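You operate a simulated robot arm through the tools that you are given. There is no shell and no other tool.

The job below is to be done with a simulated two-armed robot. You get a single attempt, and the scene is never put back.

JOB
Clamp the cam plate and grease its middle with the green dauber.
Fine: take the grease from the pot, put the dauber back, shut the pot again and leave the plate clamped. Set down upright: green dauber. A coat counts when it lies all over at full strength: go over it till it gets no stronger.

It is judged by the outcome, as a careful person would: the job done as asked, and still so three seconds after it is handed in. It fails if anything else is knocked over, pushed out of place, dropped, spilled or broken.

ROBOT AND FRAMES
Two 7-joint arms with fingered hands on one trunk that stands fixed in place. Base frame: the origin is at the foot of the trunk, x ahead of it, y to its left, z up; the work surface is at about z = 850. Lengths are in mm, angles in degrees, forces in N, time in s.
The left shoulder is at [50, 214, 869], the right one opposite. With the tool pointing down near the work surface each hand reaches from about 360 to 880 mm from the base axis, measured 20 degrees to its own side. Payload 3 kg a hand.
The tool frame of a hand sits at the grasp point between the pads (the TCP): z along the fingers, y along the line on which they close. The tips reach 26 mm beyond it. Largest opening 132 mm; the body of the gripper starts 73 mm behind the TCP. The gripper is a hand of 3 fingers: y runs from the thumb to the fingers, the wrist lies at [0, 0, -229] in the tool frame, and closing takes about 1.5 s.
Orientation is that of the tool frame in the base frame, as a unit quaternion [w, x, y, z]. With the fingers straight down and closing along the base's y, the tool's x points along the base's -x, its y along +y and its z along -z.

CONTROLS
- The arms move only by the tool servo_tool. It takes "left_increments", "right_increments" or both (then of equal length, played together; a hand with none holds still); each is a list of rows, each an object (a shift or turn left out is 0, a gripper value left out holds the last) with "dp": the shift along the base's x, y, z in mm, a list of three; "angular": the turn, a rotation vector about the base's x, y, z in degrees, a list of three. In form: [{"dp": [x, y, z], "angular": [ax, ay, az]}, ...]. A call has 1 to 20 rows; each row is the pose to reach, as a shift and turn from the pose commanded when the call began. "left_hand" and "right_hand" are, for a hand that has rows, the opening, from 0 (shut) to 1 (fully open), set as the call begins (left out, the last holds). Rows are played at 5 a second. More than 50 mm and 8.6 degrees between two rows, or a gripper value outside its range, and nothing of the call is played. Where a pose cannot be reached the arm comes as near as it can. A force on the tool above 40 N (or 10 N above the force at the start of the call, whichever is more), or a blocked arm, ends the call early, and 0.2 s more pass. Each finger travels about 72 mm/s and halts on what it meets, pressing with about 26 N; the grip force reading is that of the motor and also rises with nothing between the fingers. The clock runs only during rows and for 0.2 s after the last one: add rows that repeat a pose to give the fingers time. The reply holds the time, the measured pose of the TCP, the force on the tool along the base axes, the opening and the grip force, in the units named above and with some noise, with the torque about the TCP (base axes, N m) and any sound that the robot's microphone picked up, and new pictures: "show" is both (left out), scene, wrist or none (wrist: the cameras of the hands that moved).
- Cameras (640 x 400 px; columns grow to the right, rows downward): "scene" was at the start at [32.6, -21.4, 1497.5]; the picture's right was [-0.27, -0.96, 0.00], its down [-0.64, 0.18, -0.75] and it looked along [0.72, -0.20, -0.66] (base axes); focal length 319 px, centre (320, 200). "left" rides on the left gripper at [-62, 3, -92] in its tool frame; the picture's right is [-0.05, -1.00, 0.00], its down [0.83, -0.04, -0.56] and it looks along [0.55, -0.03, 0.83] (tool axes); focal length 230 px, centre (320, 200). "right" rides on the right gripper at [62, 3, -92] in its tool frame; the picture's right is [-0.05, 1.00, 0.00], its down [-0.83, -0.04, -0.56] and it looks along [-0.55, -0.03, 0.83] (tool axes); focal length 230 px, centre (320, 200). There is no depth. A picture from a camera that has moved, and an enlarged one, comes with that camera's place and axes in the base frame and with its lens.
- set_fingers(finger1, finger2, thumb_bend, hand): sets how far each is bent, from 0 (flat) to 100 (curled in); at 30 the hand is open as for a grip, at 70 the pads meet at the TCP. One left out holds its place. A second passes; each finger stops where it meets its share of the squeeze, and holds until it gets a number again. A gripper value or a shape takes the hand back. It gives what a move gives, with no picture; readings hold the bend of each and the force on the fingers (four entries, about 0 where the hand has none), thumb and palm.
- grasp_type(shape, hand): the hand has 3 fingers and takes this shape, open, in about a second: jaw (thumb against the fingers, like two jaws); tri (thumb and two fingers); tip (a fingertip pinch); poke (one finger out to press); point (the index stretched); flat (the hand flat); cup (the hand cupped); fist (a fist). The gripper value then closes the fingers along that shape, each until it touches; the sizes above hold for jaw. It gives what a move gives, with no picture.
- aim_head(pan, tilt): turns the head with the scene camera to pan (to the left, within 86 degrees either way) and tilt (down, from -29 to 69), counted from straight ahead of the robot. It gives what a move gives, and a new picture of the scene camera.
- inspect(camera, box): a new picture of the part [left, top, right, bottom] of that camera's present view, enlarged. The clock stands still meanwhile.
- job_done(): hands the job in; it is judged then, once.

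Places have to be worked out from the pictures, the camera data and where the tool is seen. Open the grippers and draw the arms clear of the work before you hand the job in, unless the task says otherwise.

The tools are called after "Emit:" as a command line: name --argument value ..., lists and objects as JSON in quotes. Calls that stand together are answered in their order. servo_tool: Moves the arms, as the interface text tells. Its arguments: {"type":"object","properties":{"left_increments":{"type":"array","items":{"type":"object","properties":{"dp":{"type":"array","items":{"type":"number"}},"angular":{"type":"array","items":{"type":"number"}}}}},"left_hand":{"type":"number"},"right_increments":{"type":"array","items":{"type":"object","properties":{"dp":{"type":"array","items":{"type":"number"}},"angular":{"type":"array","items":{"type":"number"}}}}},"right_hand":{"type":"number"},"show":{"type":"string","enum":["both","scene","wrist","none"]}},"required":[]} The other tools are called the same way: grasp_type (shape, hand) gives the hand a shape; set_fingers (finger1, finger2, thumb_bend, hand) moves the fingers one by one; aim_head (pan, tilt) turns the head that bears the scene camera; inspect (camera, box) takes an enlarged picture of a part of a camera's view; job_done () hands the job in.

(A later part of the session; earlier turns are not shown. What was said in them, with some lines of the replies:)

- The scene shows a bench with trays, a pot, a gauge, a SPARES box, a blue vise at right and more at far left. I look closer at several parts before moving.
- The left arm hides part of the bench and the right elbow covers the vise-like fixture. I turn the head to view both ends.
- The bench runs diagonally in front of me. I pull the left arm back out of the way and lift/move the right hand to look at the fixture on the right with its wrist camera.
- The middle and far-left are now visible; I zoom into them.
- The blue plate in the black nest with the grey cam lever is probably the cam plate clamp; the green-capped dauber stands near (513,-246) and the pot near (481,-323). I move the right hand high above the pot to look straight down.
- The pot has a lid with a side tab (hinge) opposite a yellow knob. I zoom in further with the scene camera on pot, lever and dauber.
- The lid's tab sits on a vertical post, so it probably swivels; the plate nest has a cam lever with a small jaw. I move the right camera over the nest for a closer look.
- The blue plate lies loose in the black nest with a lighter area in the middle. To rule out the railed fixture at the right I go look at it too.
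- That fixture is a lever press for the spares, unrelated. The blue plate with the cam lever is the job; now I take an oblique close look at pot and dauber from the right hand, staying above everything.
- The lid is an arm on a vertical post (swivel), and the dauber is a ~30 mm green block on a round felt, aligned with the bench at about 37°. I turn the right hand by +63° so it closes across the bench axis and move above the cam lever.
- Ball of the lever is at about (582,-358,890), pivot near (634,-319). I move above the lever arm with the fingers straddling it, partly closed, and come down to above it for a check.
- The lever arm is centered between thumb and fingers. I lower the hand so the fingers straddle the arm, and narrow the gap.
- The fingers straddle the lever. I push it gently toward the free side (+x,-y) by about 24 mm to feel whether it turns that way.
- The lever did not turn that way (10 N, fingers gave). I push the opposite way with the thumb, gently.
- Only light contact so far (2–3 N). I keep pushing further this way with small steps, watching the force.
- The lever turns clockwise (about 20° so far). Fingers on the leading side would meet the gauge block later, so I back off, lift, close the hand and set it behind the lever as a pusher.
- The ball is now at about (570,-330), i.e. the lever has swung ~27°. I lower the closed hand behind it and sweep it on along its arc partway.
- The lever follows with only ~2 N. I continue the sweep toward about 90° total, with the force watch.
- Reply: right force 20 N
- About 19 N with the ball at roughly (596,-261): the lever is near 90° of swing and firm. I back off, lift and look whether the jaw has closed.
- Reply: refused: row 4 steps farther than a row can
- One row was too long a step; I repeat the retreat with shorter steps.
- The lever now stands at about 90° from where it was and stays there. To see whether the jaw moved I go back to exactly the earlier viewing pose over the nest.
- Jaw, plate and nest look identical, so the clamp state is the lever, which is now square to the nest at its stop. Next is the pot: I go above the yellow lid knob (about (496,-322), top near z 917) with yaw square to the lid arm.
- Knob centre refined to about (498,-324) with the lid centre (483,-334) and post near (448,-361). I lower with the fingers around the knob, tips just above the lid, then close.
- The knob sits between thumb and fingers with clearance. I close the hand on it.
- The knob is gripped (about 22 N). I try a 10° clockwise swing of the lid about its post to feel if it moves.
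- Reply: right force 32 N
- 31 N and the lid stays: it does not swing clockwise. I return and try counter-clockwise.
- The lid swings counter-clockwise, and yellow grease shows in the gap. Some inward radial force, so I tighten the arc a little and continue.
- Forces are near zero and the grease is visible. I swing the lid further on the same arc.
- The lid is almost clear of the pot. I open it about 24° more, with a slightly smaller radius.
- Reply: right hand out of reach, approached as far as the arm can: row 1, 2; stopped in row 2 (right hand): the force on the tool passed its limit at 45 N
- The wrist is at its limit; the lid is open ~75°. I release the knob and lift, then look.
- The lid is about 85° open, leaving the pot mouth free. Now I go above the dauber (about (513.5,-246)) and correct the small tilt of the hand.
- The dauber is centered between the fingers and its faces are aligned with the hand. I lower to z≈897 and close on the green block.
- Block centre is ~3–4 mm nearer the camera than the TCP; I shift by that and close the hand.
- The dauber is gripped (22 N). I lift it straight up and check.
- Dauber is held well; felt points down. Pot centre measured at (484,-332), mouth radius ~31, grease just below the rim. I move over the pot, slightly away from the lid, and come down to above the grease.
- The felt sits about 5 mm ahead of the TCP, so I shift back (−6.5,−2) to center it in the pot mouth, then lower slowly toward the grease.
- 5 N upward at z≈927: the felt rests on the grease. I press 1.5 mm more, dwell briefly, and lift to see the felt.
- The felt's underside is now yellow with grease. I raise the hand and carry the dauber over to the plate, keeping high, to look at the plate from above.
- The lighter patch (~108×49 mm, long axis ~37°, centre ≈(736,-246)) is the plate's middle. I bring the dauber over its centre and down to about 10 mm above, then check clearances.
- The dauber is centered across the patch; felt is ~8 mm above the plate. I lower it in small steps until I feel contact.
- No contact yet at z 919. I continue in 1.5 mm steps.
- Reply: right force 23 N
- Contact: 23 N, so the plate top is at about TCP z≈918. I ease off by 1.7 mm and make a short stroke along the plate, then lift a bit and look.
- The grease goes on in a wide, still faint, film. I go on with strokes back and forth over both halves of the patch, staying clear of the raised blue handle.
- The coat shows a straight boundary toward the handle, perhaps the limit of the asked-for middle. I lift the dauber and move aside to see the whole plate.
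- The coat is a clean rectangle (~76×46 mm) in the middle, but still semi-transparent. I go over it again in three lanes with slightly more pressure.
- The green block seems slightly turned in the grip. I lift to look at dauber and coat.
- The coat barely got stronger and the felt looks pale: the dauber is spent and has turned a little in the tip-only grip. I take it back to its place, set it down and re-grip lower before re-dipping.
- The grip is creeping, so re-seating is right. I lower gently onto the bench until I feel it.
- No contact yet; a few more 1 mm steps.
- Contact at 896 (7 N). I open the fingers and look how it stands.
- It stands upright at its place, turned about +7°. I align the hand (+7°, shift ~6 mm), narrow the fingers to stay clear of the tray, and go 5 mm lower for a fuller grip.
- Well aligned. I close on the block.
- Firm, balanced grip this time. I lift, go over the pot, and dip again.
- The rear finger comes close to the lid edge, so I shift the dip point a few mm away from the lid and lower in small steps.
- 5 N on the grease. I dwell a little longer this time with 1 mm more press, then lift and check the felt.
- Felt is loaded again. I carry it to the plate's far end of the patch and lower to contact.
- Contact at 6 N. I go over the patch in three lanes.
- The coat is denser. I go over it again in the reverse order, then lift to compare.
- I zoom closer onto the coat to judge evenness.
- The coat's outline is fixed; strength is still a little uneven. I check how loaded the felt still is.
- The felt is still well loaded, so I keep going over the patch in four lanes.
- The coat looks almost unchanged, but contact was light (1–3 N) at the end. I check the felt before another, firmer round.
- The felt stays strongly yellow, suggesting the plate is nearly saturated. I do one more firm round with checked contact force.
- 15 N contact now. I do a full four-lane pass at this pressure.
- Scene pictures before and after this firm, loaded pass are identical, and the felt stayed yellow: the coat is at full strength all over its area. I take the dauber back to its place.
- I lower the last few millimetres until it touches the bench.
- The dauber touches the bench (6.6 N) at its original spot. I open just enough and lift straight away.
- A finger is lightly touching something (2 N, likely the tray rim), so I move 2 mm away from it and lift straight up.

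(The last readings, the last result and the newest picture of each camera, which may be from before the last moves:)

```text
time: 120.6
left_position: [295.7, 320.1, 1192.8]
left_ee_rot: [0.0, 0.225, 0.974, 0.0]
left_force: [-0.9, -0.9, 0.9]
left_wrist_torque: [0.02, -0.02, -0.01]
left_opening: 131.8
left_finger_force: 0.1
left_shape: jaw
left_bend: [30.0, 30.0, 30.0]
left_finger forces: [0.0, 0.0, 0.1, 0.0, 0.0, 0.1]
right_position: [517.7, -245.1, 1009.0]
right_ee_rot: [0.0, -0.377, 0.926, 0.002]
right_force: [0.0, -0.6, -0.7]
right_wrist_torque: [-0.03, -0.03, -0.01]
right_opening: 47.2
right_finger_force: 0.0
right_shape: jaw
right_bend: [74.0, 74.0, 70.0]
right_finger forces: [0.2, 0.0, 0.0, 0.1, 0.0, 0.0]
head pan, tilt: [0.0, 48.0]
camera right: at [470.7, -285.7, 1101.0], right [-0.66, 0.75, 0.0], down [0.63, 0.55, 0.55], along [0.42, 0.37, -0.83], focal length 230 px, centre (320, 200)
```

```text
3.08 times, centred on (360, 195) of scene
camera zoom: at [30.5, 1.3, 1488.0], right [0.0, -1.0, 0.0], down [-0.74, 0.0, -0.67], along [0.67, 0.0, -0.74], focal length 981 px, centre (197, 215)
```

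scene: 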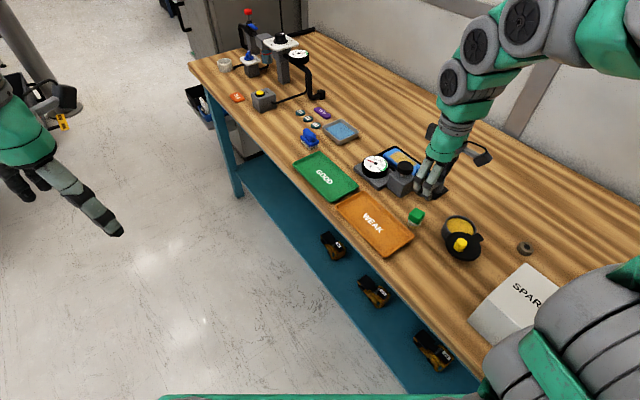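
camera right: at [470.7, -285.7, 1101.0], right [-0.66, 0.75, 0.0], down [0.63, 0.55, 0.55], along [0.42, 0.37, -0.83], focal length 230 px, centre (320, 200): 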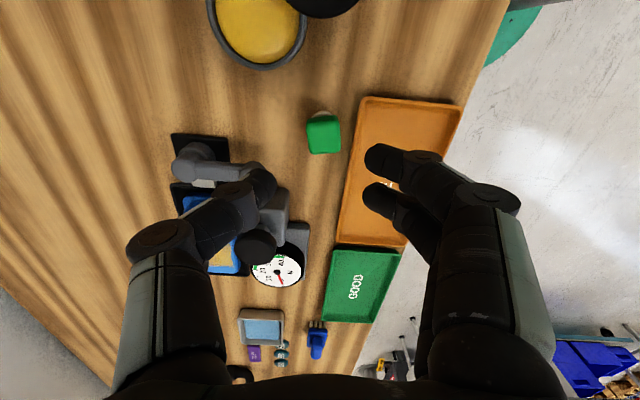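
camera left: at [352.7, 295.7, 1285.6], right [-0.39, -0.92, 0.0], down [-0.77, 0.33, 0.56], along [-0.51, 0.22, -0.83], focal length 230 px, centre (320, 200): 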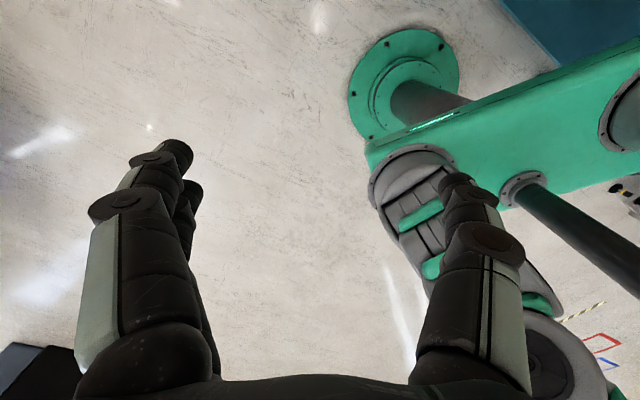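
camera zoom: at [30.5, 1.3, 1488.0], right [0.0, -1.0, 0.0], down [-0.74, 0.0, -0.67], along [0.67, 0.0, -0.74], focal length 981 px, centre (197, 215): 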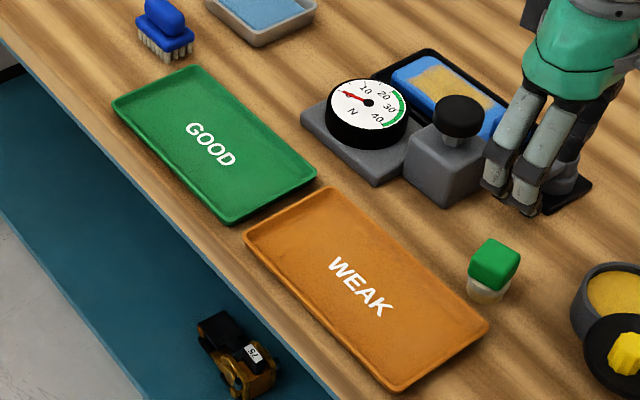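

The dauber stands upright but about 10 mm ahead of where it originally stood (it crept in the grip). I re-grip it lightly higher up and set it back exactly on its spot.

Emit:
servo_tool --right_increments '[{"dp": [3.6, 7.5, -30], "angular": [0, 0, 3]}, {"dp": [3.6, 7.5, -70], "angular": [0, 0, 5]}, {"dp": [3.6, 7.5, -100], "angular": [0, 0, 5]}, {"dp": [3.6, 7.5, -113], "angular": [0, 0, 5]}, {"dp": [3.6, 7.5, -113], "angular": [0, 0, 5]}]' --right_hand 0.38 --show "none"

Emit:
inspect --camera "right" --box '[160, 80, 480, 280]'

```text
time: 121.8
left_position: [296.0, 320.5, 1193.6]
left_ee_rot: [0.001, 0.226, 0.974, 0.0]
left_force: [0.9, 0.0, -0.5]
left_wrist_torque: [-0.05, -0.04, -0.02]
left_opening: 131.6
left_finger_force: 0.0
left_shape: jaw
left_bend: [30.0, 30.0, 30.0]
left_finger forces: [0.0, 0.0, 0.0, 0.1, 0.0, 0.0]
right_position: [521.4, -238.4, 895.7]
right_ee_rot: [0.0, -0.416, 0.909, 0.0]
right_force: [0.5, 0.8, 0.4]
right_wrist_torque: [-0.03, 0.0, 0.0]
right_opening: 49.7
right_finger_force: 0.1
right_shape: jaw
right_bend: [74.0, 74.0, 70.0]
right_finger forces: [0.1, 0.1, 0.0, 0.0, 0.0, 0.0]
head pan, tilt: [0.0, 48.0]
```

```text
2.00 times, centred on (320, 180) of right
camera zoom: at [477.2, -282.5, 987.6], right [-0.72, 0.69, 0.0], down [0.58, 0.6, 0.56], along [0.38, 0.4, -0.83], focal length 460 px, centre (320, 240)
```

zoom: 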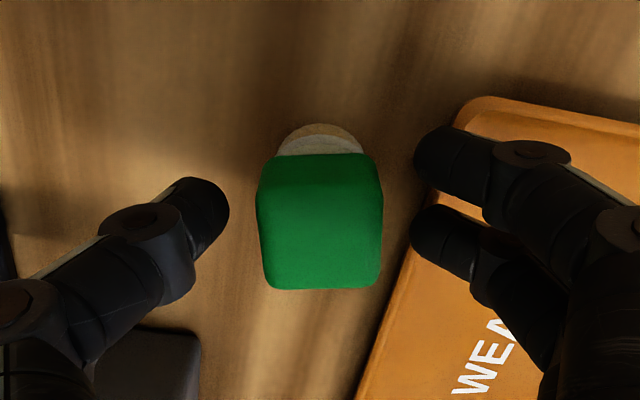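

Aligned. I close on it gently.

Emit:
servo_tool --right_increments '[{"dp": [0, 0, 0]}, {"dp": [0, 0, 0]}, {"dp": [0, 0, 0]}, {"dp": [0, 0, 0]}, {"dp": [0, 0, 0]}]' --right_hand 0 --show "none"

Emit:
servo_tool --right_increments '[{"dp": [0, 0, 8]}, {"dp": [-4, -5.5, 8]}, {"dp": [-7.5, -11, 8]}, {"dp": [-7.5, -11, 8]}, {"dp": [-7.5, -11, 3]}, {"dp": [-7.5, -11, 0]}, {"dp": [-7.5, -11, -0.5]}]' --show "none"

```text
time: 123.0
left_position: [297.0, 318.6, 1193.5]
left_ee_rot: [0.0, 0.225, 0.974, 0.0]
left_force: [0.2, 0.1, -0.5]
left_wrist_torque: [0.03, -0.04, -0.01]
left_opening: 131.8
left_finger_force: 0.0
left_shape: jaw
left_bend: [30.0, 30.0, 30.0]
left_finger forces: [0.0, 0.0, 0.0, 0.0, 0.0, 0.0]
right_position: [520.2, -238.8, 896.2]
right_ee_rot: [0.0, -0.417, 0.909, 0.001]
right_force: [0.6, 0.7, -0.4]
right_wrist_torque: [0.0, 0.0, 0.03]
right_opening: 24.6
right_finger_force: 25.9
right_shape: jaw
right_bend: [73.0, 73.0, 70.0]
right_finger forces: [12.1, 11.9, 0.0, 0.0, 22.9, 0.1]
head pan, tilt: [0.0, 48.0]
```

```text
time: 124.6
left_position: [296.3, 320.0, 1191.7]
left_ee_rot: [0.0, 0.225, 0.974, 0.0]
left_force: [-0.1, 0.3, -0.3]
left_wrist_torque: [0.01, 0.0, -0.02]
left_opening: 131.8
left_finger_force: 0.0
left_shape: jaw
left_bend: [30.0, 30.0, 30.0]
left_finger forces: [0.0, 0.1, 0.1, 0.0, 0.1, 0.1]
right_position: [512.4, -248.4, 895.7]
right_ee_rot: [0.0, -0.417, 0.909, 0.0]
right_force: [0.3, 0.2, -0.9]
right_wrist_torque: [-0.02, -0.02, 0.0]
right_opening: 24.8
right_finger_force: 26.0
right_shape: jaw
right_bend: [73.0, 73.0, 70.0]
right_finger forces: [12.2, 11.9, 0.0, 0.0, 22.9, 0.0]
head pan, tilt: [0.0, 48.0]
```

Nearly on the bench; 0.8 mm more, then release and lift.

Emit:
servo_tool --right_increments '[{"dp": [0, 0, -0.8]}, {"dp": [0, 0, -0.8]}]' --show "none"

Emit:
servo_tool --right_increments '[{"dp": [0, 0, 0]}, {"dp": [0, 0, 0]}, {"dp": [0, 0, 0]}, {"dp": [0, 0, 0]}]' --right_hand 0.36 --show "none"

Emit:
servo_tool --right_increments '[{"dp": [0, 0, 15]}, {"dp": [0, 0, 50]}, {"dp": [0, 0, 90]}, {"dp": [0, 0, 120]}, {"dp": [0, 0, 120]}]' --show "both"

Emit:
inspect --camera "scene" --box '[380, 180, 508, 260]'

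```text
time: 125.2
left_position: [297.1, 320.0, 1193.3]
left_ee_rot: [0.0, 0.225, 0.974, 0.0]
left_force: [0.5, 0.2, 0.0]
left_wrist_torque: [-0.02, -0.04, -0.02]
left_opening: 132.0
left_finger_force: 0.1
left_shape: jaw
left_bend: [30.0, 30.0, 30.0]
left_finger forces: [0.0, 0.0, 0.1, 0.0, 0.0, 0.1]
right_position: [512.8, -248.6, 894.6]
right_ee_rot: [0.0, -0.416, 0.909, 0.0]
right_force: [1.1, -0.1, 3.6]
right_wrist_torque: [0.02, 0.02, 0.02]
right_opening: 24.7
right_finger_force: 26.0
right_shape: jaw
right_bend: [73.0, 73.0, 70.0]
right_finger forces: [12.3, 12.5, 0.0, 0.0, 23.5, 0.0]
head pan, tilt: [0.0, 48.0]
```

```text
time: 126.2
left_position: [295.9, 319.1, 1192.4]
left_ee_rot: [0.0, 0.225, 0.974, 0.0]
left_force: [-0.5, 0.0, 0.4]
left_wrist_torque: [0.02, -0.01, -0.04]
left_opening: 131.7
left_finger_force: 0.2
left_shape: jaw
left_bend: [30.0, 30.0, 30.0]
left_finger forces: [0.1, 0.0, 0.1, 0.0, 0.1, 0.0]
right_position: [513.1, -248.4, 893.8]
right_ee_rot: [0.0, -0.417, 0.909, 0.001]
right_force: [0.8, 0.5, 0.5]
right_wrist_torque: [0.02, 0.0, -0.01]
right_opening: 47.0
right_finger_force: 0.1
right_shape: jaw
right_bend: [74.0, 74.0, 70.0]
right_finger forces: [0.1, 0.0, 0.0, 0.1, 0.0, 0.1]
head pan, tilt: [0.0, 48.0]
```

```text
time: 127.4
left_position: [295.3, 319.0, 1192.3]
left_ee_rot: [0.0, 0.225, 0.974, 0.0]
left_force: [-0.2, 0.2, 0.0]
left_wrist_torque: [0.02, 0.02, 0.01]
left_opening: 131.9
left_finger_force: 0.1
left_shape: jaw
left_bend: [30.0, 30.0, 30.0]
left_finger forces: [0.0, 0.0, 0.1, 0.0, 0.1, 0.0]
right_position: [513.6, -247.4, 1013.5]
right_ee_rot: [0.0, -0.416, 0.909, 0.002]
right_force: [0.3, 0.7, -0.1]
right_wrist_torque: [0.0, -0.02, 0.03]
right_opening: 47.4
right_finger_force: 0.0
right_shape: jaw
right_bend: [74.0, 74.0, 70.0]
right_finger forces: [0.0, 0.0, 0.0, 0.1, 0.1, 0.0]
head pan, tilt: [0.0, 48.0]
camera right: at [469.9, -292.8, 1106.7], right [-0.72, 0.69, 0.0], down [0.58, 0.6, 0.56], along [0.38, 0.4, -0.83], focal length 230 px, centre (320, 200)
```

scene: 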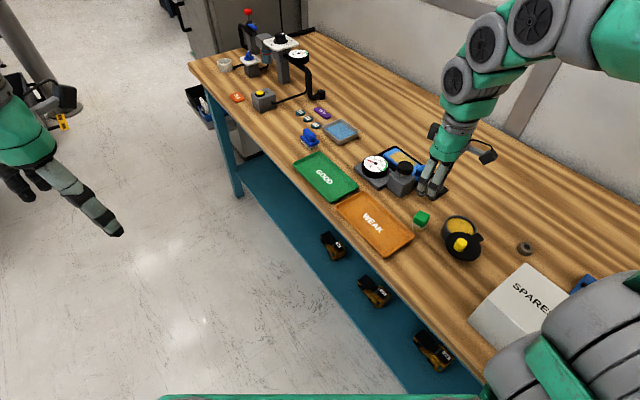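
right: 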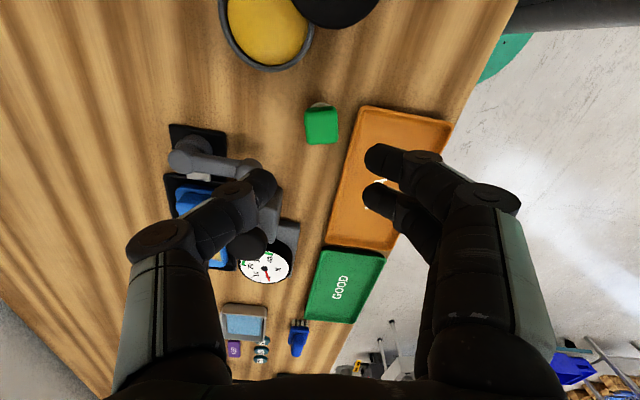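

```text
5.00 times, centred on (444, 220) of scene
camera zoom: at [30.5, 1.3, 1488.0], right [0.0, -1.0, 0.0], down [-0.74, 0.0, -0.67], along [0.67, 0.0, -0.74], focal length 1594 px, centre (-300, 100)
```

zoom: 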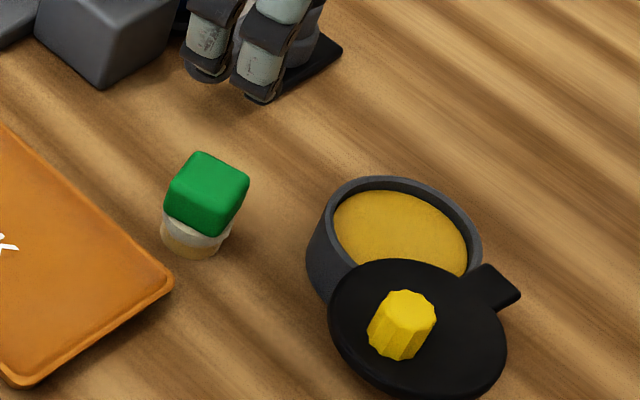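

The dauber is upright on its original spot. Now I go above the lid knob (about (425,-309)) to close the pot.

Emit:
servo_tool --right_increments '[{"dp": [-30, -20, 0]}, {"dp": [-60, -40, 0]}, {"dp": [-88.6, -60.6, 0]}, {"dp": [-88.6, -60.6, -33]}, {"dp": [-88.6, -60.6, -33]}]' --right_hand 0.5 --show "wrist"

Emit:
inspect --camera "right" --box '[160, 50, 480, 250]'

```text
time: 128.6
left_position: [294.4, 320.7, 1192.9]
left_ee_rot: [0.0, 0.225, 0.974, 0.0]
left_force: [-0.2, 0.0, 0.0]
left_wrist_torque: [-0.03, 0.01, 0.0]
left_opening: 131.9
left_finger_force: 0.1
left_shape: jaw
left_bend: [30.0, 30.0, 30.0]
left_finger forces: [0.0, 0.0, 0.0, 0.0, 0.1, 0.0]
right_position: [425.4, -308.9, 982.3]
right_ee_rot: [0.0, -0.416, 0.909, 0.0]
right_force: [0.0, 0.1, 0.9]
right_wrist_torque: [-0.03, -0.01, 0.03]
right_opening: 65.3
right_finger_force: 0.0
right_shape: jaw
right_bend: [73.0, 73.0, 70.0]
right_finger forces: [0.0, 0.0, 0.1, 0.0, 0.0, 0.0]
head pan, tilt: [0.0, 48.0]
camera right: at [381.4, -353.1, 1073.8], right [-0.72, 0.69, 0.0], down [0.58, 0.6, 0.55], along [0.38, 0.4, -0.83], focal length 230 px, centre (320, 200)
```

right: 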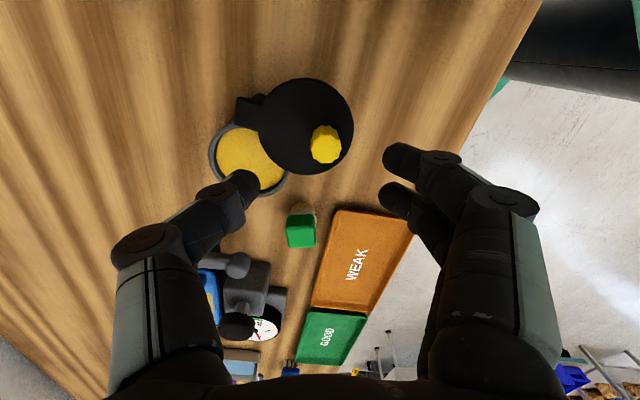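

```text
2.00 times, centred on (320, 150) of right
camera zoom: at [381.4, -353.1, 1073.8], right [-0.72, 0.69, 0.0], down [0.58, 0.6, 0.55], along [0.38, 0.4, -0.83], focal length 460 px, centre (320, 300)
```

zoom: 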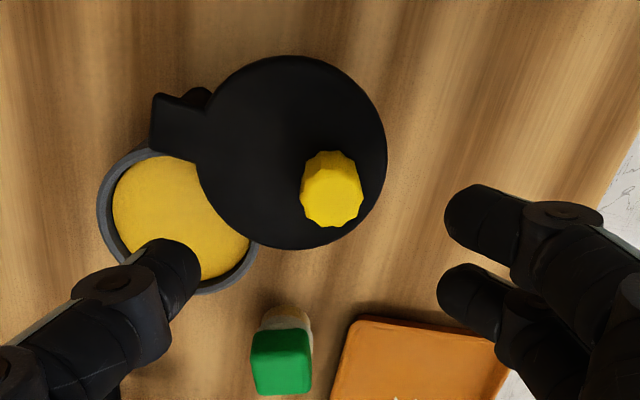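

Knob top at about (421,-306.5). I lower around it and close on it.

Emit:
servo_tool --right_increments '[{"dp": [-4.4, 2.4, 0]}, {"dp": [-4.4, 2.4, -30]}, {"dp": [-4.4, 2.4, -50]}, {"dp": [-4.4, 2.4, -55.3]}, {"dp": [-4.4, 2.4, -55.3]}]' --right_hand 0.42 --show "none"

Emit:
inspect --camera "right" --box '[160, 80, 480, 280]'

```text
time: 129.8
left_position: [297.1, 319.3, 1192.1]
left_ee_rot: [0.0, 0.226, 0.974, 0.0]
left_force: [0.2, 0.6, -0.1]
left_wrist_torque: [-0.01, -0.01, 0.0]
left_opening: 131.8
left_finger_force: 0.1
left_shape: jaw
left_bend: [30.0, 30.0, 30.0]
left_finger forces: [0.1, 0.0, 0.1, 0.0, 0.0, 0.1]
right_position: [420.2, -306.1, 927.1]
right_ee_rot: [0.0, -0.417, 0.909, 0.0]
right_force: [-0.4, -0.3, 0.0]
right_wrist_torque: [-0.05, 0.01, 0.0]
right_opening: 56.1
right_finger_force: 0.1
right_shape: jaw
right_bend: [73.0, 73.0, 70.0]
right_finger forces: [0.0, 0.0, 0.0, 0.0, 0.0, 0.1]
head pan, tilt: [0.0, 48.0]
```

```text
2.00 times, centred on (320, 180) of right
camera zoom: at [376.5, -351.0, 1019.1], right [-0.72, 0.69, 0.0], down [0.58, 0.6, 0.56], along [0.38, 0.4, -0.83], focal length 460 px, centre (320, 240)
```

zoom: 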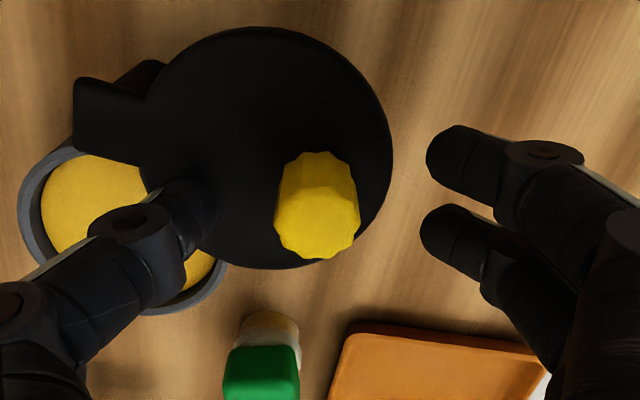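

The knob sits well between the fingers. I close.

Emit:
servo_tool --right_increments '[{"dp": [0, 0, 0]}, {"dp": [0, 0, 0]}, {"dp": [0, 0, 0]}, {"dp": [0, 0, 0]}, {"dp": [0, 0, 0]}]' --right_hand 0 --show "wrist"

```text
time: 131.0
left_position: [296.2, 318.6, 1193.1]
left_ee_rot: [0.0, 0.225, 0.974, 0.0]
left_force: [0.1, 0.6, 0.0]
left_wrist_torque: [0.01, 0.0, -0.01]
left_opening: 131.6
left_finger_force: 0.0
left_shape: jaw
left_bend: [30.0, 30.0, 30.0]
left_finger forces: [0.0, 0.0, 0.1, 0.1, 0.0, 0.0]
right_position: [420.4, -306.2, 926.7]
right_ee_rot: [0.0, -0.416, 0.91, 0.001]
right_force: [1.3, -1.9, -6.1]
right_wrist_torque: [-0.03, 0.03, 0.0]
right_opening: 11.9
right_finger_force: 26.0
right_shape: jaw
right_bend: [71.0, 71.0, 70.0]
right_finger forces: [9.8, 12.4, 0.1, 0.0, 22.9, 0.0]
head pan, tilt: [0.0, 48.0]
camera right: at [376.5, -351.0, 1019.2], right [-0.72, 0.69, 0.0], down [0.58, 0.6, 0.56], along [0.38, 0.4, -0.83], focal length 230 px, centre (320, 200)
```

right: 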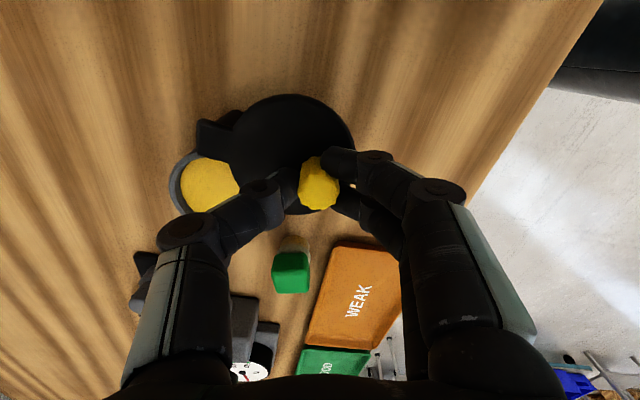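

Gripped. I swing the lid back clockwise along the arc, in stages with force checks.

Emit:
servo_tool --right_increments '[{"dp": [5, 2.3, 0], "angular": [0, 0, -5]}, {"dp": [10.2, 4.1, 0], "angular": [0, 0, -10]}, {"dp": [15.5, 5.5, 0], "angular": [0, 0, -15]}, {"dp": [20.8, 6.4, 0], "angular": [0, 0, -20]}, {"dp": [26.3, 6.9, 0], "angular": [0, 0, -25]}, {"dp": [26.3, 6.9, 0], "angular": [0, 0, -25]}]' --show "wrist"

```text
time: 132.4
left_position: [296.8, 321.2, 1193.5]
left_ee_rot: [0.0, 0.225, 0.974, 0.0]
left_force: [0.5, 0.0, 0.9]
left_wrist_torque: [0.04, -0.01, 0.02]
left_opening: 132.1
left_finger_force: 0.0
left_shape: jaw
left_bend: [30.0, 30.0, 30.0]
left_finger forces: [0.0, 0.1, 0.0, 0.0, 0.1, 0.1]
right_position: [446.5, -299.0, 927.2]
right_ee_rot: [0.0, -0.21, 0.978, 0.0]
right_force: [-1.4, 7.1, -2.1]
right_wrist_torque: [0.23, 0.07, -0.06]
right_opening: 11.0
right_finger_force: 25.8
right_shape: jaw
right_bend: [70.0, 71.0, 70.0]
right_finger forces: [11.9, 17.3, 0.0, 0.0, 21.2, 0.0]
head pan, tilt: [0.0, 48.0]
camera right: at [388.3, -321.8, 1019.1], right [-0.36, 0.93, 0.0], down [0.78, 0.3, 0.56], along [0.52, 0.2, -0.83], focal length 230 px, centre (320, 200)
```

right: 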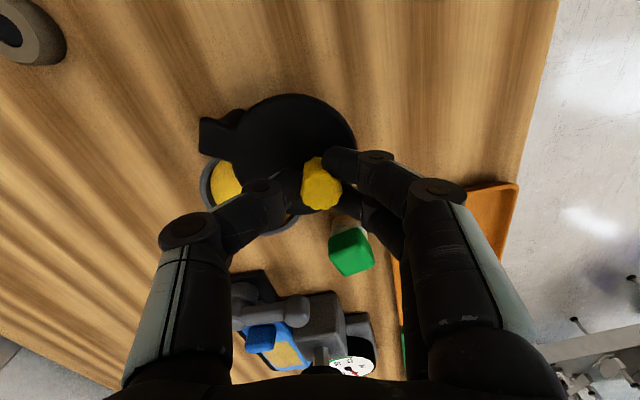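

Moves fine with 7 N outward pull; I widen the radius slightly and continue.

Emit:
servo_tool --right_increments '[{"dp": [5.5, 0.6, 0], "angular": [0, 0, -5]}, {"dp": [11, 0.1, 0], "angular": [0, 0, -10]}, {"dp": [16.5, -0.9, 0], "angular": [0, 0, -15]}, {"dp": [21.8, -2.4, 0], "angular": [0, 0, -20]}, {"dp": [27, -4.3, 0], "angular": [0, 0, -25]}, {"dp": [32, -6.7, 0], "angular": [0, 0, -30]}, {"dp": [32, -6.7, 0], "angular": [0, 0, -30]}]' --show "wrist"

```text
time: 134.0
left_position: [296.5, 318.6, 1192.8]
left_ee_rot: [0.0, 0.225, 0.974, 0.0]
left_force: [1.2, -0.4, -0.2]
left_wrist_torque: [0.03, 0.0, -0.01]
left_opening: 131.7
left_finger_force: 0.0
left_shape: jaw
left_bend: [30.0, 30.0, 30.0]
left_finger forces: [0.0, 0.1, 0.1, 0.0, 0.1, 0.1]
right_position: [478.2, -305.8, 927.1]
right_ee_rot: [0.0, 0.05, 0.999, 0.002]
right_force: [-1.6, 2.4, -2.5]
right_wrist_torque: [0.09, 0.0, -0.14]
right_opening: 11.1
right_finger_force: 26.1
right_shape: jaw
right_bend: [71.0, 71.0, 70.0]
right_finger forces: [11.9, 16.9, 0.0, 0.0, 25.0, 0.1]
head pan, tilt: [0.0, 48.0]
camera right: at [417.1, -296.6, 1019.0], right [0.15, 0.99, 0.0], down [0.82, -0.13, 0.56], along [0.55, -0.08, -0.83], focal length 230 px, centre (320, 200)
```

right: 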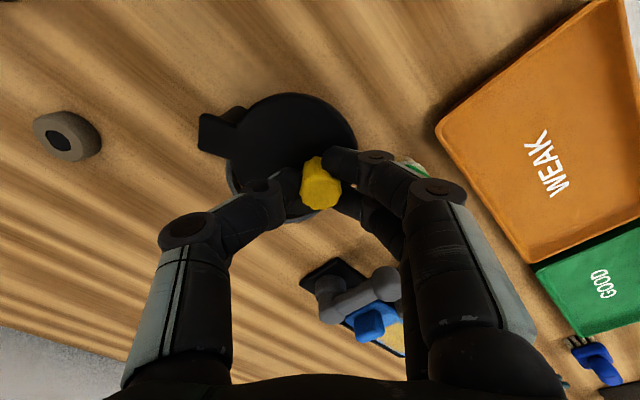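

Almost shut; I continue the last ~24° gently.

Emit:
servo_tool --right_increments '[{"dp": [4.7, -2.8, 0], "angular": [0, 0, -5]}, {"dp": [9.2, -6, 0], "angular": [0, 0, -10]}, {"dp": [13.5, -9.6, 0], "angular": [0, 0, -15]}, {"dp": [17.3, -13.5, 0], "angular": [0, 0, -20]}, {"dp": [20.2, -16.9, 0], "angular": [0, 0, -24]}, {"dp": [20.2, -16.9, 0], "angular": [0, 0, -24]}]' --show "wrist"

Emit:
inspect --camera "right" --box '[180, 60, 420, 210]'

```text
time: 135.4
left_position: [295.1, 319.2, 1191.9]
left_ee_rot: [0.0, 0.225, 0.974, 0.001]
left_force: [-0.3, -0.3, 1.2]
left_wrist_torque: [0.01, -0.01, 0.01]
left_opening: 131.6
left_finger_force: 0.1
left_shape: jaw
left_bend: [30.0, 30.0, 30.0]
left_finger forces: [0.0, 0.0, 0.0, 0.0, 0.1, 0.0]
right_position: [499.5, -323.7, 926.2]
right_ee_rot: [0.001, 0.257, 0.966, 0.001]
right_force: [3.7, 6.3, 7.8]
right_wrist_torque: [0.16, -0.1, -0.2]
right_opening: 11.2
right_finger_force: 26.4
right_shape: jaw
right_bend: [71.0, 71.0, 70.0]
right_finger forces: [13.1, 20.4, 0.1, 0.0, 24.2, 0.0]
head pan, tilt: [0.0, 48.0]
camera right: at [445.9, -289.8, 1018.4], right [0.54, 0.84, 0.0], down [0.7, -0.45, 0.56], along [0.47, -0.3, -0.83], focal length 230 px, centre (320, 200)
```

right: 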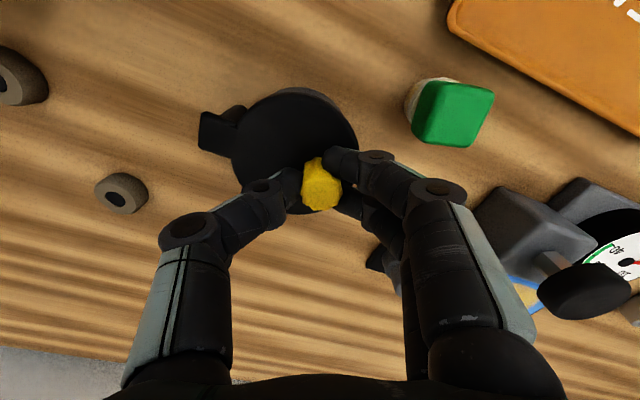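

```text
2.67 times, centred on (300, 135) of right
camera zoom: at [445.9, -289.8, 1018.4], right [0.54, 0.84, 0.0], down [0.7, -0.45, 0.56], along [0.47, -0.3, -0.83], focal length 614 px, centre (373, 373)
```

zoom: 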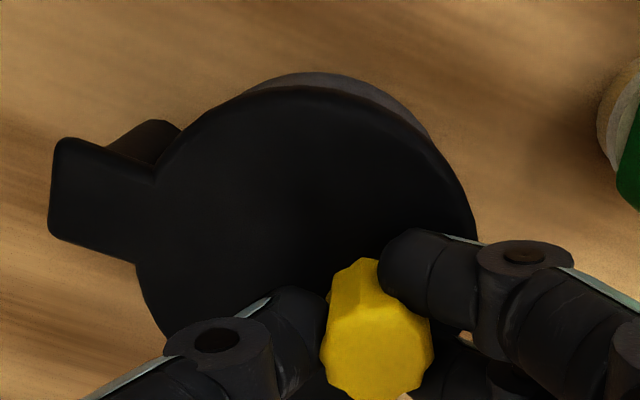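

The lid covers the pot. I press a further ~3° to make sure it meets its stop.

Emit:
servo_tool --right_increments '[{"dp": [1, -1.3, 0], "angular": [0, 0, -1.5]}, {"dp": [2, -2.7, 0], "angular": [0, 0, -3]}, {"dp": [2, -2.7, 0], "angular": [0, 0, -3]}]' --show "none"

```text
time: 136.2
left_position: [294.7, 319.8, 1192.8]
left_ee_rot: [0.0, 0.225, 0.974, 0.0]
left_force: [-0.6, 0.6, 0.2]
left_wrist_torque: [-0.04, 0.0, 0.03]
left_opening: 132.0
left_finger_force: 0.0
left_shape: jaw
left_bend: [30.0, 30.0, 30.0]
left_finger forces: [0.0, 0.0, 0.0, 0.0, 0.1, 0.0]
right_position: [499.0, -325.1, 926.6]
right_ee_rot: [-0.002, 0.283, 0.959, 0.001]
right_force: [-16.0, 23.1, 4.2]
right_wrist_torque: [0.55, 0.27, 0.1]
right_opening: 11.2
right_finger_force: 26.0
right_shape: jaw
right_bend: [71.0, 71.0, 70.0]
right_finger forces: [28.1, 16.5, 0.0, 0.1, 21.8, 0.1]
head pan, tilt: [0.0, 48.0]
```

28 N against the stop: the pot is shut. I relax, release the knob and lift away.

Emit:
servo_tool --right_increments '[{"dp": [-1.3, 1.8, 0], "angular": [0, 0, 2]}, {"dp": [-1.3, 1.8, 0], "angular": [0, 0, 2]}]' --show "none"

Emit:
servo_tool --right_increments '[{"dp": [0, 0, 0]}, {"dp": [0, 0, 0]}, {"dp": [0, 0, 0]}, {"dp": [0, 0, 0]}, {"dp": [0, 0, 30]}, {"dp": [0, 0, 70]}, {"dp": [0, 0, 110]}, {"dp": [0, 0, 110]}]' --right_hand 0.45 --show "both"

Emit:
inspect --camera "right" --box '[160, 50, 480, 250]'

Emit:
inspect --camera "scene" --box '[360, 140, 520, 260]'

```text
time: 136.8
left_position: [296.5, 319.0, 1193.4]
left_ee_rot: [0.0, 0.226, 0.974, 0.001]
left_force: [0.3, 0.0, 0.5]
left_wrist_torque: [0.02, -0.02, 0.03]
left_opening: 132.3
left_finger_force: 0.1
left_shape: jaw
left_bend: [30.0, 30.0, 30.0]
left_finger forces: [0.0, 0.1, 0.1, 0.0, 0.0, 0.0]
right_position: [498.5, -325.3, 926.0]
right_ee_rot: [0.0, 0.265, 0.964, 0.0]
right_force: [-6.9, 12.8, -2.0]
right_wrist_torque: [0.32, 0.06, -0.11]
right_opening: 11.2
right_finger_force: 25.9
right_shape: jaw
right_bend: [71.0, 71.0, 70.0]
right_finger forces: [17.6, 17.0, 0.0, 0.1, 22.4, 0.0]
head pan, tilt: [0.0, 48.0]
```

```text
time: 138.6
left_position: [296.1, 320.0, 1193.5]
left_ee_rot: [0.0, 0.225, 0.974, 0.0]
left_force: [0.2, 0.0, 0.5]
left_wrist_torque: [0.01, -0.01, 0.0]
left_opening: 132.1
left_finger_force: 0.0
left_shape: jaw
left_bend: [30.0, 30.0, 30.0]
left_finger forces: [0.0, 0.1, 0.0, 0.0, 0.0, 0.0]
right_position: [499.7, -324.7, 1037.0]
right_ee_rot: [0.001, 0.266, 0.964, 0.001]
right_force: [0.1, 0.5, -0.2]
right_wrist_torque: [-0.03, -0.02, 0.02]
right_opening: 59.0
right_finger_force: 0.0
right_shape: jaw
right_bend: [73.0, 73.0, 70.0]
right_finger forces: [0.0, 0.0, 0.0, 0.0, 0.0, 0.1]
head pan, tilt: [0.0, 48.0]
camera right: at [447.2, -289.8, 1129.4], right [0.56, 0.83, 0.0], down [0.69, -0.46, 0.56], along [0.46, -0.31, -0.83], focal length 230 px, centre (320, 200)
```

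scene: 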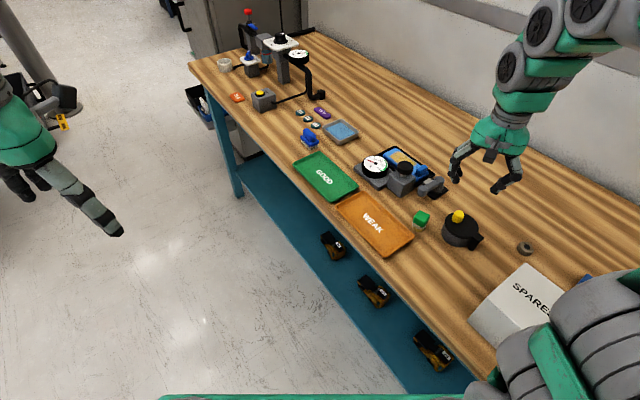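
right: 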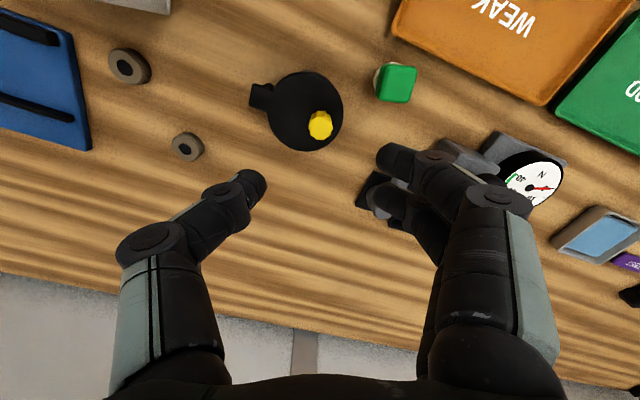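

```text
2.00 times, centred on (320, 150) of right
camera zoom: at [447.2, -289.8, 1129.4], right [0.56, 0.83, 0.0], down [0.69, -0.46, 0.56], along [0.46, -0.31, -0.83], focal length 460 px, centre (320, 300)
```

zoom: 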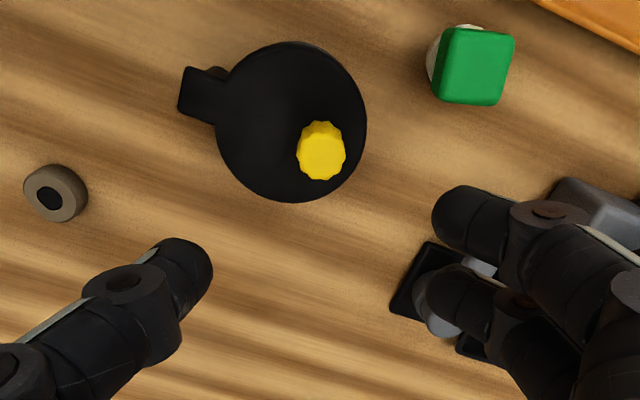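

```text
3.33 times, centred on (440, 200) of scene
camera zoom: at [30.5, 1.3, 1488.0], right [0.0, -1.0, 0.0], down [-0.74, 0.0, -0.67], along [0.67, 0.0, -0.74], focal length 1062 px, centre (-80, 200)
```

zoom: 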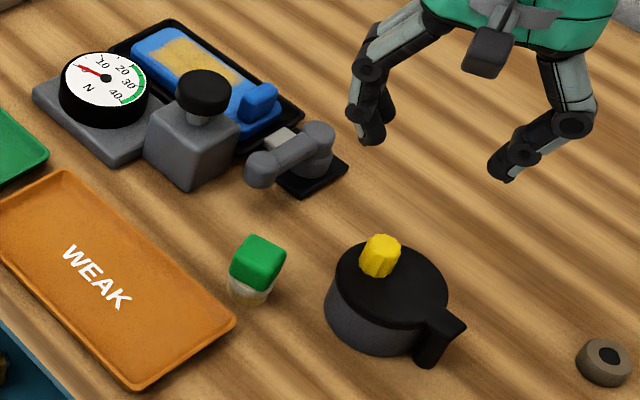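

Pot shut, dauber upright, lever still over. I take one more clear overhead look at the coat and the clamp with the empty hand.

Emit:
servo_tool --right_increments '[{"dp": [45, 9, 10]}, {"dp": [90, 18, 15]}, {"dp": [135, 27, 15]}, {"dp": [180, 36, 15]}, {"dp": [219, 44, 15]}, {"dp": [219, 44, 15]}]' --right_hand 1.0 --show "wrist"

Emit:
inspect --camera "right" --box '[200, 0, 440, 150]'

Emit:
inspect --camera "right" --box '[290, 20, 410, 150]'

```text
time: 140.0
left_position: [294.9, 318.1, 1192.9]
left_ee_rot: [0.0, 0.226, 0.974, 0.0]
left_force: [0.2, -0.4, 0.0]
left_wrist_torque: [0.01, -0.03, -0.04]
left_opening: 131.8
left_finger_force: 0.0
left_shape: jaw
left_bend: [30.0, 30.0, 30.0]
left_finger forces: [0.0, 0.0, 0.0, 0.0, 0.0, 0.1]
right_position: [718.7, -279.8, 1052.1]
right_ee_rot: [0.0, 0.265, 0.964, 0.001]
right_force: [-0.2, -0.2, 0.1]
right_wrist_torque: [0.01, 0.02, -0.01]
right_opening: 131.8
right_finger_force: 0.0
right_shape: jaw
right_bend: [30.0, 30.0, 30.0]
right_finger forces: [0.0, 0.0, 0.1, 0.1, 0.1, 0.0]
head pan, tilt: [0.0, 48.0]
camera right: at [666.1, -245.8, 1144.9], right [0.56, 0.83, 0.0], down [0.69, -0.46, 0.56], along [0.46, -0.31, -0.83], focal length 230 px, centre (320, 200)
```

right: 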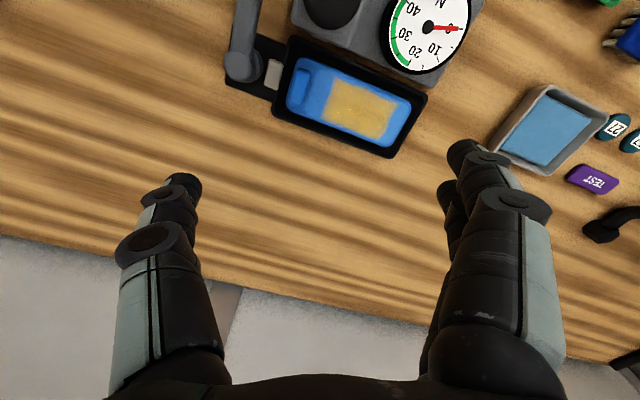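

```text
2.67 times, centred on (320, 75) of right
camera zoom: at [666.1, -245.8, 1144.9], right [0.56, 0.83, 0.0], down [0.69, -0.46, 0.56], along [0.46, -0.31, -0.83], focal length 614 px, centre (320, 533)
```

zoom: 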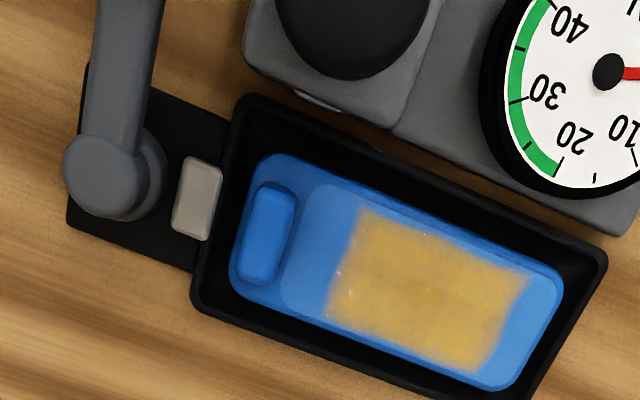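

```text
3.08 times, centred on (350, 85) of right
camera zoom: at [666.1, -245.8, 1144.9], right [0.56, 0.83, 0.0], down [0.69, -0.46, 0.56], along [0.46, -0.31, -0.83], focal length 708 px, centre (228, 554)
```

zoom: 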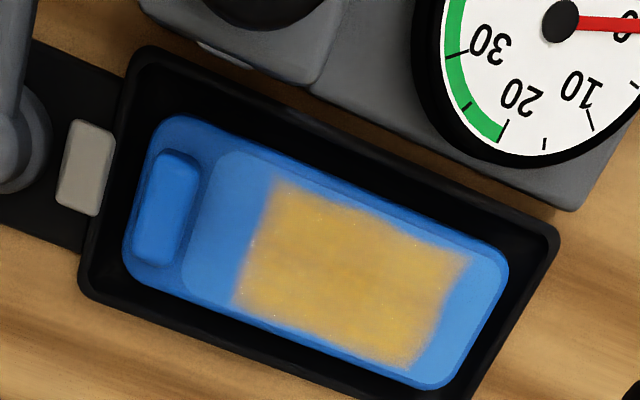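

I zoom tightly into the near edge, the centre and the far edge to judge strength without the hand's shadow.

Emit:
inspect --camera "right" --box '[316, 70, 356, 130]'

Emit:
inspect --camera "right" --box '[340, 75, 400, 145]'

Emit:
inspect --camera "scene" --box '[384, 145, 424, 170]'

```text
6.67 times, centred on (336, 100) of right
camera zoom: at [666.1, -245.8, 1144.9], right [0.56, 0.83, 0.0], down [0.69, -0.46, 0.56], along [0.46, -0.31, -0.83], focal length 1534 px, centre (213, 867)
```

zoom: 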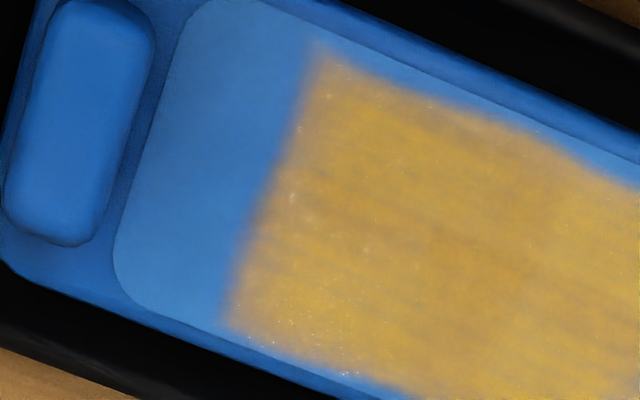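

```text
5.71 times, centred on (370, 110) of right
camera zoom: at [666.1, -245.8, 1144.9], right [0.56, 0.83, 0.0], down [0.69, -0.46, 0.56], along [0.46, -0.31, -0.83], focal length 1315 px, centre (34, 714)
```

zoom: 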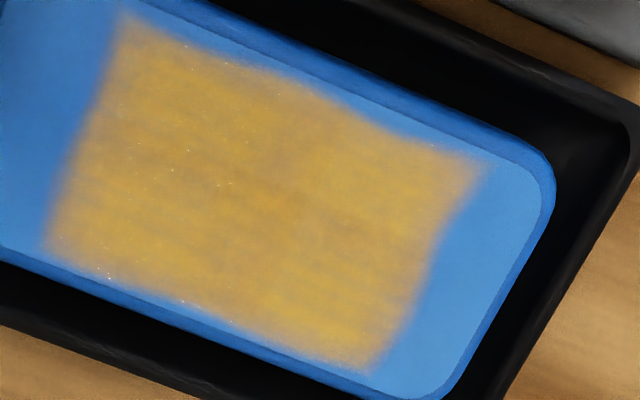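

```text
16.00 times, centred on (404, 158) of scene
camera zoom: at [30.5, 1.3, 1488.0], right [0.0, -1.0, 0.0], down [-0.74, 0.0, -0.67], along [0.67, 0.0, -0.74], focal length 5100 px, centre (-1024, 880)
```

zoom: 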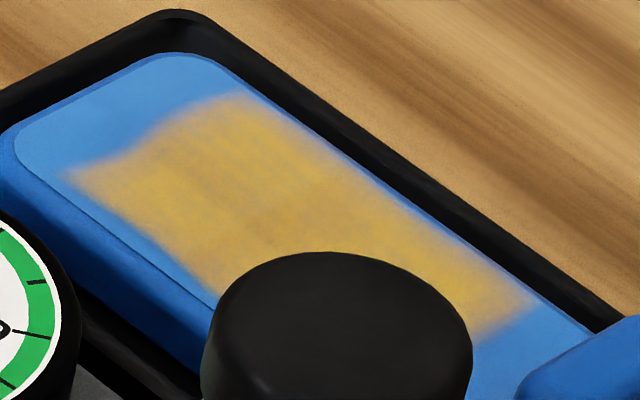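

The coat is even from edge to edge, including the places passed over least, so it is at full strength; the lever is still over and everything else is in place. I draw the right arm up and back clear of the work.

Emit:
servo_tool --right_increments '[{"dp": [-15, -5, 40]}, {"dp": [-45, -15, 75]}, {"dp": [-85, -27, 100]}, {"dp": [-128, -40, 115]}, {"dp": [-172, -52, 130]}, {"dp": [-216, -65, 145]}, {"dp": [-260, -78, 155]}, {"dp": [-304, -92, 165]}, {"dp": [-345, -107, 168]}, {"dp": [-365, -120, 168]}, {"dp": [-365, -120, 168]}]' --show "both"

Emit:
inspect --camera "scene" --box '[280, 90, 520, 260]'

```text
time: 142.4
left_position: [294.6, 319.0, 1192.2]
left_ee_rot: [0.0, 0.224, 0.975, 0.001]
left_force: [-0.2, 0.1, -0.1]
left_wrist_torque: [0.01, -0.01, -0.01]
left_opening: 131.8
left_finger_force: 0.2
left_shape: jaw
left_bend: [30.0, 30.0, 30.0]
left_finger forces: [0.0, 0.0, 0.0, 0.1, 0.0, 0.0]
right_position: [352.9, -400.9, 1219.9]
right_ee_rot: [0.0, 0.266, 0.964, 0.0]
right_force: [0.4, 0.3, 0.6]
right_wrist_torque: [-0.01, -0.01, 0.03]
right_opening: 132.0
right_finger_force: 0.0
right_shape: jaw
right_bend: [30.0, 30.0, 30.0]
right_finger forces: [0.0, 0.0, 0.0, 0.0, 0.0, 0.1]
head pan, tilt: [0.0, 48.0]
camera right: at [301.3, -367.4, 1312.4], right [0.56, 0.83, 0.0], down [0.69, -0.46, 0.56], along [0.46, -0.31, -0.83], focal length 230 px, centre (320, 200)
```

scene: 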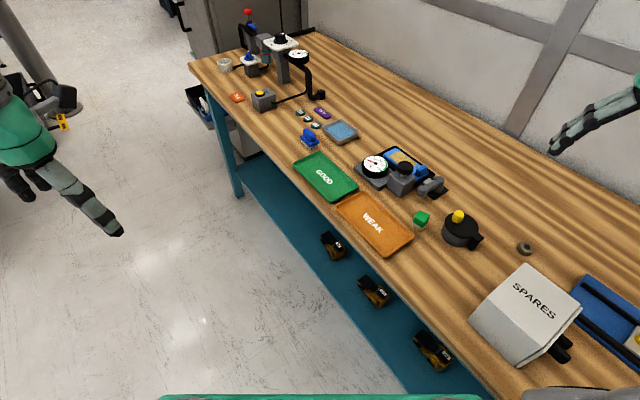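
right: 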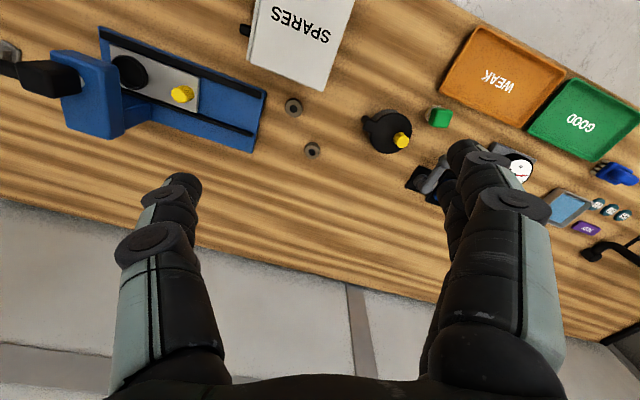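

```text
2.35 times, centred on (400, 175) of scene
camera zoom: at [30.5, 1.3, 1488.0], right [0.0, -1.0, 0.0], down [-0.74, 0.0, -0.67], along [0.67, 0.0, -0.74], focal length 750 px, centre (132, 259)
```

zoom: 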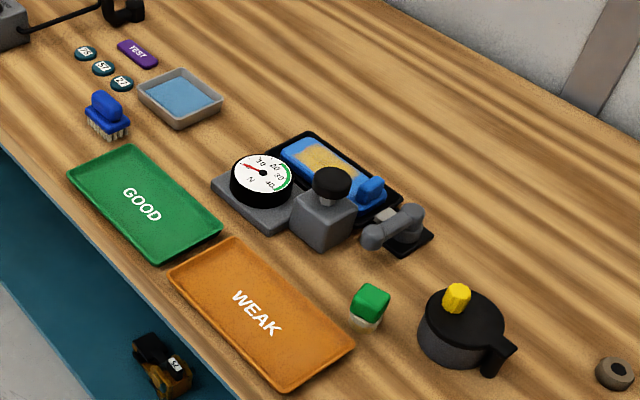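

Everything is in its place: plate clamped and greased, dauber upright on its spot, pot shut, both hands open and clear. I hand the job in.

Emit:
job_done

```text
The job is handed in.
```

The job is handed in: the cam plate is clamped, its middle is greased, and the green dauber and pot are back as they were. I don't have the verdict; this is what I saw and felt while doing it.

- **Clamp:** I swung the cam lever about 90° until it went firm, at roughly 19 N. The small grey jaw did not visibly move, so I took the lever position as the sign that the plate is clamped. It was still over when I finished.
- **Coat:** It covers an even rectangle of about 76 × 46 mm in the middle of the plate. I dipped twice and went over it until a firm pass with a loaded felt made no visible difference. "Full strength" is judged from the pictures only.
- **Dauber:** It crept in the grip and first came down about 13 mm off, so I picked it up again. It now stands upright on its original spot.
- **Tray contact:** While I was setting the dauber down, a finger briefly touched something at about 2 N, probably the rim of the WEAK tray. The tray looks unmoved in the pictures.
- **Pot:** The lid is back against its stop, checked with a push of about 28 N.

Nothing else looks moved or knocked over. Both hands are open and clear of the work.
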